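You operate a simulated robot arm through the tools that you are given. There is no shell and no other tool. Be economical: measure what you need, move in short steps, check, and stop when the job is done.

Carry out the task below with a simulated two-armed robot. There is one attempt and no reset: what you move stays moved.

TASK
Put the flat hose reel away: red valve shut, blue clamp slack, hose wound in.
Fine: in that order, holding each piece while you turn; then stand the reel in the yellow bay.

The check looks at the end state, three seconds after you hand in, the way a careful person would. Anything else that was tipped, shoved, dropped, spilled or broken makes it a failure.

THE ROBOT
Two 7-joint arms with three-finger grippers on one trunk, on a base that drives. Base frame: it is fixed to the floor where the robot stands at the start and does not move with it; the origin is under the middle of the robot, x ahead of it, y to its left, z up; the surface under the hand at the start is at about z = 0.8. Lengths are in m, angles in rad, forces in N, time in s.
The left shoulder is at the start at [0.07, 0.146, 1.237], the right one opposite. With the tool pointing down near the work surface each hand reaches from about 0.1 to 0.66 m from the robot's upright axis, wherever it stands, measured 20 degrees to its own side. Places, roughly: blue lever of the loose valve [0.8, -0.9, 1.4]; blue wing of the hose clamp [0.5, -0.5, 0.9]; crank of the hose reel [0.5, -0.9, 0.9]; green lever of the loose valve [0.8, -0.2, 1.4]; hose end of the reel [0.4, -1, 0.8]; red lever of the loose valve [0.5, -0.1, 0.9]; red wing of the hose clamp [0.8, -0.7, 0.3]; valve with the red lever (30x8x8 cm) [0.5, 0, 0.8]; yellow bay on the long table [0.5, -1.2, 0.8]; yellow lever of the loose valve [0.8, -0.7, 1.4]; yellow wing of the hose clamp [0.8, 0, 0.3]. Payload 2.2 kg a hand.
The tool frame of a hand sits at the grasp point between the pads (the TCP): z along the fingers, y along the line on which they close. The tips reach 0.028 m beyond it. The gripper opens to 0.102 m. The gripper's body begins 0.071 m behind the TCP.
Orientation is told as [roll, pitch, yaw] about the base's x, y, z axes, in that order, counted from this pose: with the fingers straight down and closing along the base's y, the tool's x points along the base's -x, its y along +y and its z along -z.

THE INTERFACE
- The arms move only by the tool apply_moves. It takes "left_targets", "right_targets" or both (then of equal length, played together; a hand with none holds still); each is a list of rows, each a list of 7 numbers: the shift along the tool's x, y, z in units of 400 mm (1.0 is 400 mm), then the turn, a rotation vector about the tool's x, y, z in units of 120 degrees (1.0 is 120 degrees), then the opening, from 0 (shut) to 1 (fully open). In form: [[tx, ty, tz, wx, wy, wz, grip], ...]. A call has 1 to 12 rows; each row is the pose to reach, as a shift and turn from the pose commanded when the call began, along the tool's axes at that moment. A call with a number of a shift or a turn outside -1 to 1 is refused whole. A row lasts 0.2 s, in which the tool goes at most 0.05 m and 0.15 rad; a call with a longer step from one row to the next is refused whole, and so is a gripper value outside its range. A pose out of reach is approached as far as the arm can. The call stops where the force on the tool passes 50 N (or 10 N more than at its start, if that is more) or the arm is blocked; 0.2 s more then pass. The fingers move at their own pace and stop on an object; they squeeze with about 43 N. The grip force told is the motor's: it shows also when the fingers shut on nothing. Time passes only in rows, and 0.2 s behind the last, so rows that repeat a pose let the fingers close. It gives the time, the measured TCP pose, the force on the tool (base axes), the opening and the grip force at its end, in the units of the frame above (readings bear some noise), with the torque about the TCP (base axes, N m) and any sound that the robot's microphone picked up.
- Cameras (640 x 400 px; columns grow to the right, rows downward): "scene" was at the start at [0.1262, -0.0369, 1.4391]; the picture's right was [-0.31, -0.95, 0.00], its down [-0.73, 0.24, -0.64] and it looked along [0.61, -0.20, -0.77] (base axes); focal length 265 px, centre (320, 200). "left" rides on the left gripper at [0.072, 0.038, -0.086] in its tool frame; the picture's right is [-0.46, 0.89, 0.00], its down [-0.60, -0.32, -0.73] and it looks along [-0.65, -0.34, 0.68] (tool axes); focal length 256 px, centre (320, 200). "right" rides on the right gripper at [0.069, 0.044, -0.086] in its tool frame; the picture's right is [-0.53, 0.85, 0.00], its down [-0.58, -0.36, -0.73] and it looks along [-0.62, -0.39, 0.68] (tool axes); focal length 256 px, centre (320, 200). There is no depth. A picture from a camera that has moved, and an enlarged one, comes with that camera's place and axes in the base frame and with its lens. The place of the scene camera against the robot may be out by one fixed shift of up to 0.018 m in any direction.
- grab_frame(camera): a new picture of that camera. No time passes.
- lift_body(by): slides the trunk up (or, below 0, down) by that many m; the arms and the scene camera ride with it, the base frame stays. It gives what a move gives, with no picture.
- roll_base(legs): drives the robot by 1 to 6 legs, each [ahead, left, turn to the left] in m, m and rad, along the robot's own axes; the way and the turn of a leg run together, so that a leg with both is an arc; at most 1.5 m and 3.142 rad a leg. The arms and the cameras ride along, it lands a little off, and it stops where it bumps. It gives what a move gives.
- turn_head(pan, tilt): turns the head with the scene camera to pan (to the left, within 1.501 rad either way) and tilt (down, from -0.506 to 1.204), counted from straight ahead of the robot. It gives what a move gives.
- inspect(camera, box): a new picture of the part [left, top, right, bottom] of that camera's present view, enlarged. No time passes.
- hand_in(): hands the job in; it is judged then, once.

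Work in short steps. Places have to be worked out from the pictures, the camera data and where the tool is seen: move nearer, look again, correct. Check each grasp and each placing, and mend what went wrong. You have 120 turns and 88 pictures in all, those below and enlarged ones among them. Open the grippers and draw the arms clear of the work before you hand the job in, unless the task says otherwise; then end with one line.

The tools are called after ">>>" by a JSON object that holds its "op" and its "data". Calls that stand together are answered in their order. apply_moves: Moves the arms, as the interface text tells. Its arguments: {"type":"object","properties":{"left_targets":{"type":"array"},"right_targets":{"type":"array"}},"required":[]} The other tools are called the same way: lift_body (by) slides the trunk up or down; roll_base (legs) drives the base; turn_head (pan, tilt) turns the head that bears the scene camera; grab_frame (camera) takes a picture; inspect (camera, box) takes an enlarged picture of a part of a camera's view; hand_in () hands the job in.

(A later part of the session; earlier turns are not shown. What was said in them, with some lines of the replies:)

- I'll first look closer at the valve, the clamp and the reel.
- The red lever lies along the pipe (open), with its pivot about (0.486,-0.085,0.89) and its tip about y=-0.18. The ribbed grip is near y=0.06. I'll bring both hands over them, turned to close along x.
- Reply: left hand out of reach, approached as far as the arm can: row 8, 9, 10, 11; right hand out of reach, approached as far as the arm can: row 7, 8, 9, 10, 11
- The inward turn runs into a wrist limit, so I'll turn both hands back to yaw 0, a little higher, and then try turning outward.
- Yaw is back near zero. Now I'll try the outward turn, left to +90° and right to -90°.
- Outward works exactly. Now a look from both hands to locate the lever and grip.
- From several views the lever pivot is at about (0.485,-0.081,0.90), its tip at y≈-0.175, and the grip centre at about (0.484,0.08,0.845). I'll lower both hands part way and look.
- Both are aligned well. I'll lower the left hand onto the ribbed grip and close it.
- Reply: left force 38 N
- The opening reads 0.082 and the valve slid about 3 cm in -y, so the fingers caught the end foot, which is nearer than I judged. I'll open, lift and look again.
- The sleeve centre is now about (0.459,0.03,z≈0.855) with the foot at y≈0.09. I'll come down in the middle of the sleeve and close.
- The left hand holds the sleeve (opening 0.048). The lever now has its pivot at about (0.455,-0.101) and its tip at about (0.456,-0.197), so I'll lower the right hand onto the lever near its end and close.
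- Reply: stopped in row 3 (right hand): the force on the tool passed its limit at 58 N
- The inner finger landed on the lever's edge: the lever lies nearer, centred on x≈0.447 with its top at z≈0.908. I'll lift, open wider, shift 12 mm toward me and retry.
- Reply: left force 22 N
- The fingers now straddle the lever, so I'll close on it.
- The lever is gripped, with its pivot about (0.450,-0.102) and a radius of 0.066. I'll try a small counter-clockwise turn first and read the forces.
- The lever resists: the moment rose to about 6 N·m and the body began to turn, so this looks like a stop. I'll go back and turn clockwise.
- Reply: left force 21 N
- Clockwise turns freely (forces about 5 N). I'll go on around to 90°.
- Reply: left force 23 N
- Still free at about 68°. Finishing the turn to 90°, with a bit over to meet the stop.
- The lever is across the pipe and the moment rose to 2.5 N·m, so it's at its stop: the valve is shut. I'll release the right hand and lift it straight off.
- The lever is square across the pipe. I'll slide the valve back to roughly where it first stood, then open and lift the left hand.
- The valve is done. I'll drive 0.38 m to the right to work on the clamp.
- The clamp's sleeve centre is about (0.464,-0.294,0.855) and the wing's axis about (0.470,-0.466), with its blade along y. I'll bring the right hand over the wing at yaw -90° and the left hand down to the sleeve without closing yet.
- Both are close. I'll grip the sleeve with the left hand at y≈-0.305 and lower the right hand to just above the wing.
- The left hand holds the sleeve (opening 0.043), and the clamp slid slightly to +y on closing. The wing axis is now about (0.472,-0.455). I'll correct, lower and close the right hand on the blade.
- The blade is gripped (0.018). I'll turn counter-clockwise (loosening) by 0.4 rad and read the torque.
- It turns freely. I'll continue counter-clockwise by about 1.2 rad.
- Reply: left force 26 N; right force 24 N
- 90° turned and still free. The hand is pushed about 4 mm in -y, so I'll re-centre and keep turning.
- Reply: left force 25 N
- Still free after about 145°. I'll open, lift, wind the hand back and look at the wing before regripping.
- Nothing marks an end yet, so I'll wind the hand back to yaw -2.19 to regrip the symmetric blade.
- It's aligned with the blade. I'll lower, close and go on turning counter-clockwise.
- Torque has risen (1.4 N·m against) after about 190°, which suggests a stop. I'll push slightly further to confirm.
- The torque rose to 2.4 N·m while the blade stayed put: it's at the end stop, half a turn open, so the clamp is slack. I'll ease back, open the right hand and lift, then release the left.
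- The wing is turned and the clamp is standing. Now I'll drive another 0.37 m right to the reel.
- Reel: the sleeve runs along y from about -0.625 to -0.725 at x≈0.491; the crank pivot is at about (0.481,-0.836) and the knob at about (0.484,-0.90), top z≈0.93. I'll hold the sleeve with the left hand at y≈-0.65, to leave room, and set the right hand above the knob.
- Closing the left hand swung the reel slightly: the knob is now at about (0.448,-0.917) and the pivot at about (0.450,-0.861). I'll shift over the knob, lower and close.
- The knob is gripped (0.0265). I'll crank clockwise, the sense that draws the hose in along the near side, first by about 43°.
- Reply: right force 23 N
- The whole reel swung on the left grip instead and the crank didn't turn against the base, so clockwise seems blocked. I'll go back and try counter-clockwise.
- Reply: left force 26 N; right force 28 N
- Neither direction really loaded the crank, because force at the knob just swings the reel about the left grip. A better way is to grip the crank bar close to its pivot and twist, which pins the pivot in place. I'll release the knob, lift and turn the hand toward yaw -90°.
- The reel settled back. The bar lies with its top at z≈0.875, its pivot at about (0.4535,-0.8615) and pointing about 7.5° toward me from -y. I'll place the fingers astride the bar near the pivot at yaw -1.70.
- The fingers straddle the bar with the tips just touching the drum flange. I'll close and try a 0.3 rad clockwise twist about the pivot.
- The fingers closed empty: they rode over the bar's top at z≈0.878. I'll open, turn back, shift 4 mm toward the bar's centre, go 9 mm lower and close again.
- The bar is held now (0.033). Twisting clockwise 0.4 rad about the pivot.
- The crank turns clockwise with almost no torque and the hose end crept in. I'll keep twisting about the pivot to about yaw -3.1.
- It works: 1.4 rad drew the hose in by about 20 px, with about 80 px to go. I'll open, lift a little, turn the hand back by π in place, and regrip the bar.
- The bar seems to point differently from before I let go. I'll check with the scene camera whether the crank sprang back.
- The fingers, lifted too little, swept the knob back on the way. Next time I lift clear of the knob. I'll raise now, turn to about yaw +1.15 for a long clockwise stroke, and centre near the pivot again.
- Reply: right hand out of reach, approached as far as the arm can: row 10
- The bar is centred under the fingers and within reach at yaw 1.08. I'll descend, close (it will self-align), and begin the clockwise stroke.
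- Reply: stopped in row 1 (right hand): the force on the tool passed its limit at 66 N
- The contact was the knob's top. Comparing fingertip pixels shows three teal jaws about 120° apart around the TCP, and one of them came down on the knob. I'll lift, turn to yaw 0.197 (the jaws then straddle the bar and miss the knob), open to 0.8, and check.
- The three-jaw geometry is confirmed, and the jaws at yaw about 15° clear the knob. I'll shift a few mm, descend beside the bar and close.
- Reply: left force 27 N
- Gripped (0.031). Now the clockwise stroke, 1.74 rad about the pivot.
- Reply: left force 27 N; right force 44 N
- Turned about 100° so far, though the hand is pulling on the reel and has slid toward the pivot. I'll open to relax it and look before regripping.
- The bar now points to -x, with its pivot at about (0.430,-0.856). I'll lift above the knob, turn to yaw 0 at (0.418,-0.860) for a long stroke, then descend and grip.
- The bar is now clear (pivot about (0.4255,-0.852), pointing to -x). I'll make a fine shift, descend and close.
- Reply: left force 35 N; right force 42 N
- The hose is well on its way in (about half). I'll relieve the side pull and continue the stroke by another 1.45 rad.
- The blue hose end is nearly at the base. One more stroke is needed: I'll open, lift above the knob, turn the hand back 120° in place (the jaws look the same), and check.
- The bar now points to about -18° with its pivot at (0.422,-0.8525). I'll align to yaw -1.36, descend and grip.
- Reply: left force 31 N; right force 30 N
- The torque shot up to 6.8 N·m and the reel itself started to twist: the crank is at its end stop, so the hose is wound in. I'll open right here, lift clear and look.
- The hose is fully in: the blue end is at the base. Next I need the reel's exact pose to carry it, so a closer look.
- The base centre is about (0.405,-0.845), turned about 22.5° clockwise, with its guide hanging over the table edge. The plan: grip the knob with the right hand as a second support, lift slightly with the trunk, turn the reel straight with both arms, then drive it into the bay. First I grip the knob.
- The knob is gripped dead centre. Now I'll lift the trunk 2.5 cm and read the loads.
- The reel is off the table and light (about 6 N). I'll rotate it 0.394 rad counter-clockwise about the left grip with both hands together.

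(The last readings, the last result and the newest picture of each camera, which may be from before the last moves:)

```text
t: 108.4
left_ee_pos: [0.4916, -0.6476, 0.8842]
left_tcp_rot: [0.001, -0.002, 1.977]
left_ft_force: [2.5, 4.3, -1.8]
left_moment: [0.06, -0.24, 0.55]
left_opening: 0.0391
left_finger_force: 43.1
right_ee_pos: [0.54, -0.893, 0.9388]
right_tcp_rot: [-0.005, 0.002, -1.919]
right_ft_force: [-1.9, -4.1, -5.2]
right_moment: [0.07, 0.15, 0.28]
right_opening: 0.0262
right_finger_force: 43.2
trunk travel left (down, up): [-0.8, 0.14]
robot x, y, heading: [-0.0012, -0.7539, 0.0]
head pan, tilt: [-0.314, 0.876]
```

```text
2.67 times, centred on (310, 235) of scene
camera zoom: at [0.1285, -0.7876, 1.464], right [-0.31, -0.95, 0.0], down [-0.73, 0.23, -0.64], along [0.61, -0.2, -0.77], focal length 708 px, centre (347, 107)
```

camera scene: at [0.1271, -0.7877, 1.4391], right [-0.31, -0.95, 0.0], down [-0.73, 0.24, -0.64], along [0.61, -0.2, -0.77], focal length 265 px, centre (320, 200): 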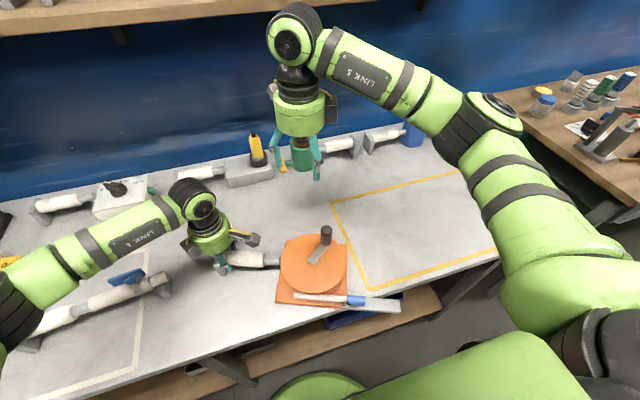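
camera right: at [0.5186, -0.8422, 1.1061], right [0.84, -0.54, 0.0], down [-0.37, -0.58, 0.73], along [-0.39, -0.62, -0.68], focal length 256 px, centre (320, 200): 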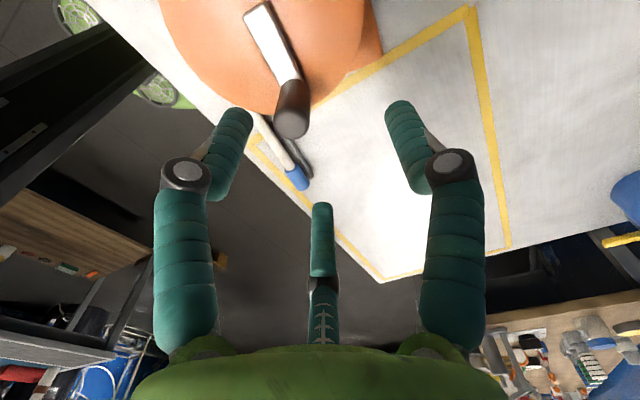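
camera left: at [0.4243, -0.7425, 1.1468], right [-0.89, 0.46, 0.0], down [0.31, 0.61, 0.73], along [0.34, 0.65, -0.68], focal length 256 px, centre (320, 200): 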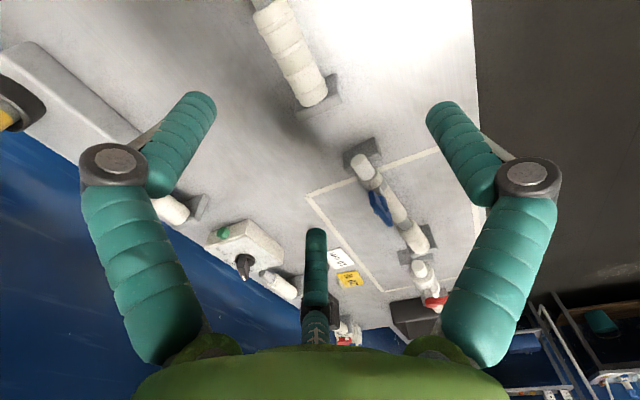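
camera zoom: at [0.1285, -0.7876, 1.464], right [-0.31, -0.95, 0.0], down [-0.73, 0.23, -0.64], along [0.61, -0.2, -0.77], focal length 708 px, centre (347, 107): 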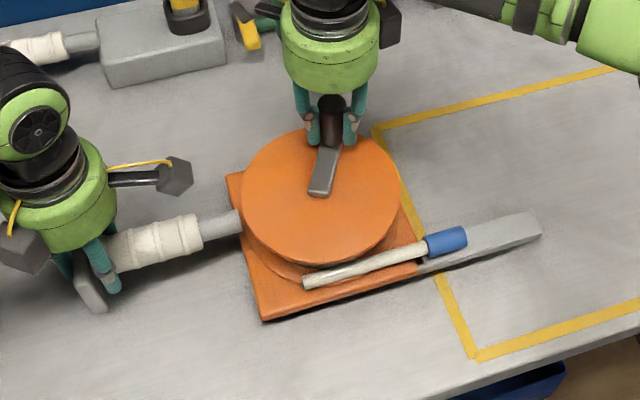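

The reel is straight now, spanning y from about -0.605 to -1.073. I'll drive 0.371 m right and 0.026 m back to centre it over the bay.

>>> {"op": "roll_base", "data": {"legs": [[-0.026, -0.371, 0]]}}

>>> {"op": "grab_frame", "data": {"camera": "scene"}}

```text
t: 110.8
left_ee_pos: [0.4679, -1.0232, 0.883]
left_tcp_rot: [0.0, 0.001, 1.975]
left_ft_force: [1.3, 5.5, -2.2]
left_moment: [0.14, -0.09, 0.08]
left_opening: 0.0391
left_finger_force: 42.5
right_ee_pos: [0.5124, -1.2669, 0.9379]
right_tcp_rot: [-0.005, 0.002, -1.924]
right_ft_force: [-0.8, -5.9, -3.1]
right_moment: [-0.14, -0.12, 0.31]
right_opening: 0.0263
right_finger_force: 42.9
trunk travel left (down, up): [-0.8, 0.14]
robot x, y, heading: [-0.0255, -1.1253, 0.003]
head pan, tilt: [-0.314, 0.876]
```

```text
8 pictures are left
camera scene: at [0.1029, -1.1606, 1.464], right [-0.31, -0.95, 0.0], down [-0.73, 0.24, -0.64], along [0.61, -0.2, -0.77], focal length 265 px, centre (320, 200)
```

scene: 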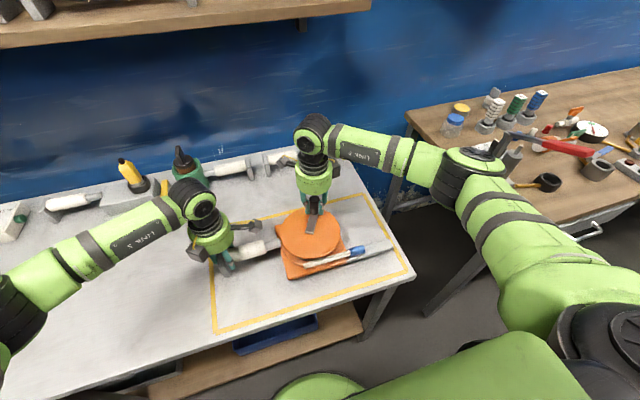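

It's over the bay. I'll zoom in on both ends before setting it down.

>>> {"op": "inspect", "data": {"camera": "scene", "box": [190, 180, 430, 340]}}

```text
2.50 times, centred on (310, 260) of scene
camera zoom: at [0.1029, -1.1606, 1.464], right [-0.31, -0.95, 0.0], down [-0.73, 0.24, -0.64], along [0.61, -0.2, -0.77], focal length 663 px, centre (345, 50)
```

zoom: 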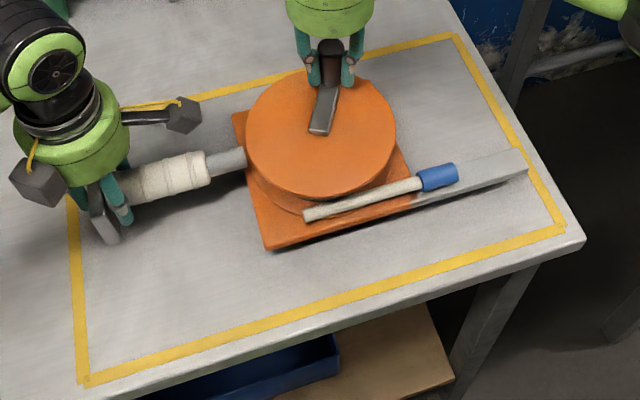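

There's clear margin on all sides (foot y≈-1.0, guide tip ≈-1.45, bay -0.97 to -1.47). Lowering the trunk back by 2.5 cm.

>>> {"op": "lift_body", "data": {"by": -0.025}}

```text
t: 111.5
left_ee_pos: [0.4666, -1.0217, 0.8585]
left_tcp_rot: [0.0, -0.001, 1.976]
left_ft_force: [1.8, 0.8, -0.7]
left_moment: [-0.35, 0.3, 0.3]
left_opening: 0.0394
left_finger_force: 43.3
right_ee_pos: [0.5133, -1.2671, 0.9144]
right_tcp_rot: [-0.005, 0.003, -1.922]
right_ft_force: [0.1, -0.2, 1.7]
right_moment: [-0.31, 0.41, -0.03]
right_opening: 0.0263
right_finger_force: 42.9
trunk travel left (down, up): [-0.775, 0.165]
robot x, y, heading: [-0.0273, -1.1276, 0.003]
head pan, tilt: [-0.314, 0.876]
```

It's standing with almost no load on the hands. I'll release the knob and lift the right hand first, with the left still steadying.

>>> {"op": "apply_moves", "data": {"right_targets": [[0, 0, 0, 0, 0, 0, 0.4], [0, 0, 0, 0, 0, 0, 0.7], [0, 0, 0, 0, 0, 0, 0.7], [0, 0, -0.08, 0, 0, 0, 0.7], [0, 0, -0.16, 0, 0, 0, 0.7], [0, 0, -0.26, 0, 0, 0, 0.7], [0, 0, -0.36, 0, 0, 0, 0.7], [0, 0, -0.45, 0, 0, 0, 0.7]]}}

>>> {"op": "apply_moves", "data": {"left_targets": [[0, 0, 0, 0, 0, 0, 0.45], [0, 0, 0, 0, 0, 0, 0.5], [0, 0, 0, 0, 0, 0, 0.5], [0, 0, -0.03, 0, 0, 0, 0.5], [0, 0, -0.06, 0, 0, 0, 0.5]]}}

>>> {"op": "inspect", "data": {"camera": "scene", "box": [190, 180, 430, 340]}}

```text
t: 113.3
left_ee_pos: [0.4653, -1.0217, 0.8601]
left_tcp_rot: [-0.001, -0.002, 1.975]
left_ft_force: [0.8, 1.6, 0.6]
left_moment: [-0.04, -0.18, 0.31]
left_opening: 0.0395
left_finger_force: 43.3
right_ee_pos: [0.5119, -1.2676, 1.0947]
right_tcp_rot: [-0.004, 0.002, -1.924]
right_ft_force: [-0.1, 0.9, 0.2]
right_moment: [0.01, 0.01, 0.0]
right_opening: 0.0714
right_finger_force: 0.1
trunk travel left (down, up): [-0.775, 0.165]
robot x, y, heading: [-0.0231, -1.127, 0.004]
head pan, tilt: [-0.314, 0.876]
```

```text
t: 114.5
left_ee_pos: [0.4671, -1.0229, 0.8835]
left_tcp_rot: [-0.001, -0.001, 1.974]
left_ft_force: [-1.2, 0.6, 0.6]
left_moment: [0.01, -0.01, 0.01]
left_opening: 0.0509
left_finger_force: 0.0
right_ee_pos: [0.5131, -1.2672, 1.0947]
right_tcp_rot: [-0.004, 0.004, -1.923]
right_ft_force: [-0.9, 1.0, -0.5]
right_moment: [-0.01, 0.01, -0.01]
right_opening: 0.0713
right_finger_force: 0.1
trunk travel left (down, up): [-0.775, 0.165]
robot x, y, heading: [-0.022, -1.1253, 0.001]
head pan, tilt: [-0.314, 0.876]
```

```text
2.50 times, centred on (310, 260) of scene
camera zoom: at [0.1017, -1.1617, 1.4391], right [-0.31, -0.95, 0.0], down [-0.73, 0.24, -0.64], along [0.61, -0.2, -0.77], focal length 663 px, centre (345, 50)
```

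zoom: 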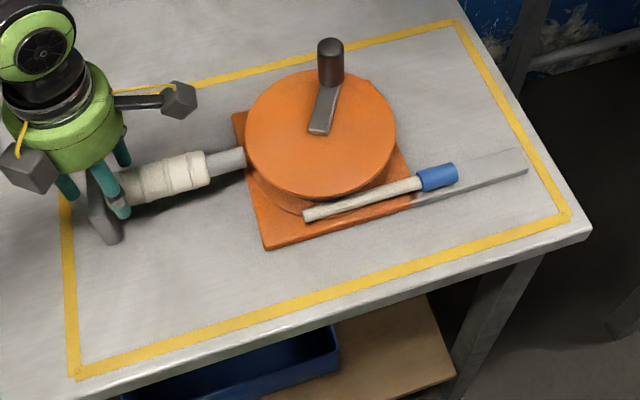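

The reel stands fully inside the bay with the hose wound in. Lifting the left hand clear.

>>> {"op": "apply_moves", "data": {"left_targets": [[0, 0, -0.08, 0, 0, 0, 0.5], [0, 0, -0.17, 0, 0, 0, 0.5], [0, 0, -0.27, 0, 0, 0, 0.5], [0, 0, -0.37, 0, 0, 0, 0.7], [0, 0, -0.47, 0, 0, 0, 1], [0, 0, -0.55, 0, 0, 0, 1]], "right_targets": [[0, 0, 0, 0, 0, 0, 1], [0, 0, 0, 0, 0, 0, 1], [0, 0, 0, 0, 0, 0, 1], [0, 0, 0, 0, 0, 0, 1], [0, 0, 0, 0, 0, 0, 1], [0, 0, 0, 0, 0, 0, 1]]}}

>>> {"op": "turn_head", "data": {"pan": 0.9, "tilt": 0.7}}

>>> {"op": "grab_frame", "data": {"camera": "scene"}}

```text
t: 115.9
left_ee_pos: [0.4661, -1.0221, 1.1046]
left_tcp_rot: [-0.001, -0.001, 1.974]
left_ft_force: [-1.0, 0.1, 0.6]
left_moment: [0.0, -0.01, -0.02]
left_opening: 0.1022
left_finger_force: 0.1
right_ee_pos: [0.5118, -1.2677, 1.095]
right_tcp_rot: [-0.004, 0.004, -1.923]
right_ft_force: [-0.2, -0.4, 0.4]
right_moment: [-0.03, 0.0, 0.03]
right_opening: 0.1021
right_finger_force: 0.0
trunk travel left (down, up): [-0.775, 0.165]
robot x, y, heading: [-0.0261, -1.1222, 0.0]
head pan, tilt: [-0.314, 0.876]
```

```text
t: 117.3
left_ee_pos: [0.4655, -1.023, 1.1039]
left_tcp_rot: [0.001, -0.001, 1.973]
left_ft_force: [-0.4, -0.7, -0.7]
left_moment: [-0.02, 0.02, -0.02]
left_opening: 0.1019
left_finger_force: 0.0
right_ee_pos: [0.5128, -1.2687, 1.0939]
right_tcp_rot: [-0.003, 0.003, -1.924]
right_ft_force: [-0.3, -0.1, -0.6]
right_moment: [0.0, 0.0, -0.03]
right_opening: 0.1021
right_finger_force: 0.2
trunk travel left (down, up): [-0.775, 0.165]
robot x, y, heading: [-0.0278, -1.1234, 0.002]
head pan, tilt: [0.901, 0.7]
```

```text
5 pictures are left
camera scene: at [0.0815, -1.0714, 1.4534], right [0.78, -0.62, 0.0], down [-0.4, -0.51, -0.76], along [0.47, 0.6, -0.64], focal length 265 px, centre (320, 200)
```

scene: 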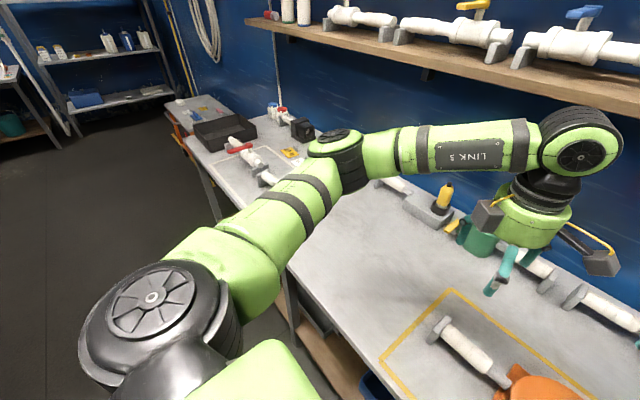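

The valve stands shut, the reel's foot is inside the yellow lines, and both hands are open and clear. The clamp is hidden behind the arm here, but it was standing with its wing turned to the stop in the last clear view. Handing in.

>>> {"op": "hand_in", "data": {}}

```text
The job is handed in.
```

The job is handed in: red valve shut, blue clamp turned to its slack stop, hose wound in to its stop, and the reel standing inside the yellow bay. I slid the valve about 3 cm by accident and slid it roughly back. The clamp moved about 2 cm when I gripped it.
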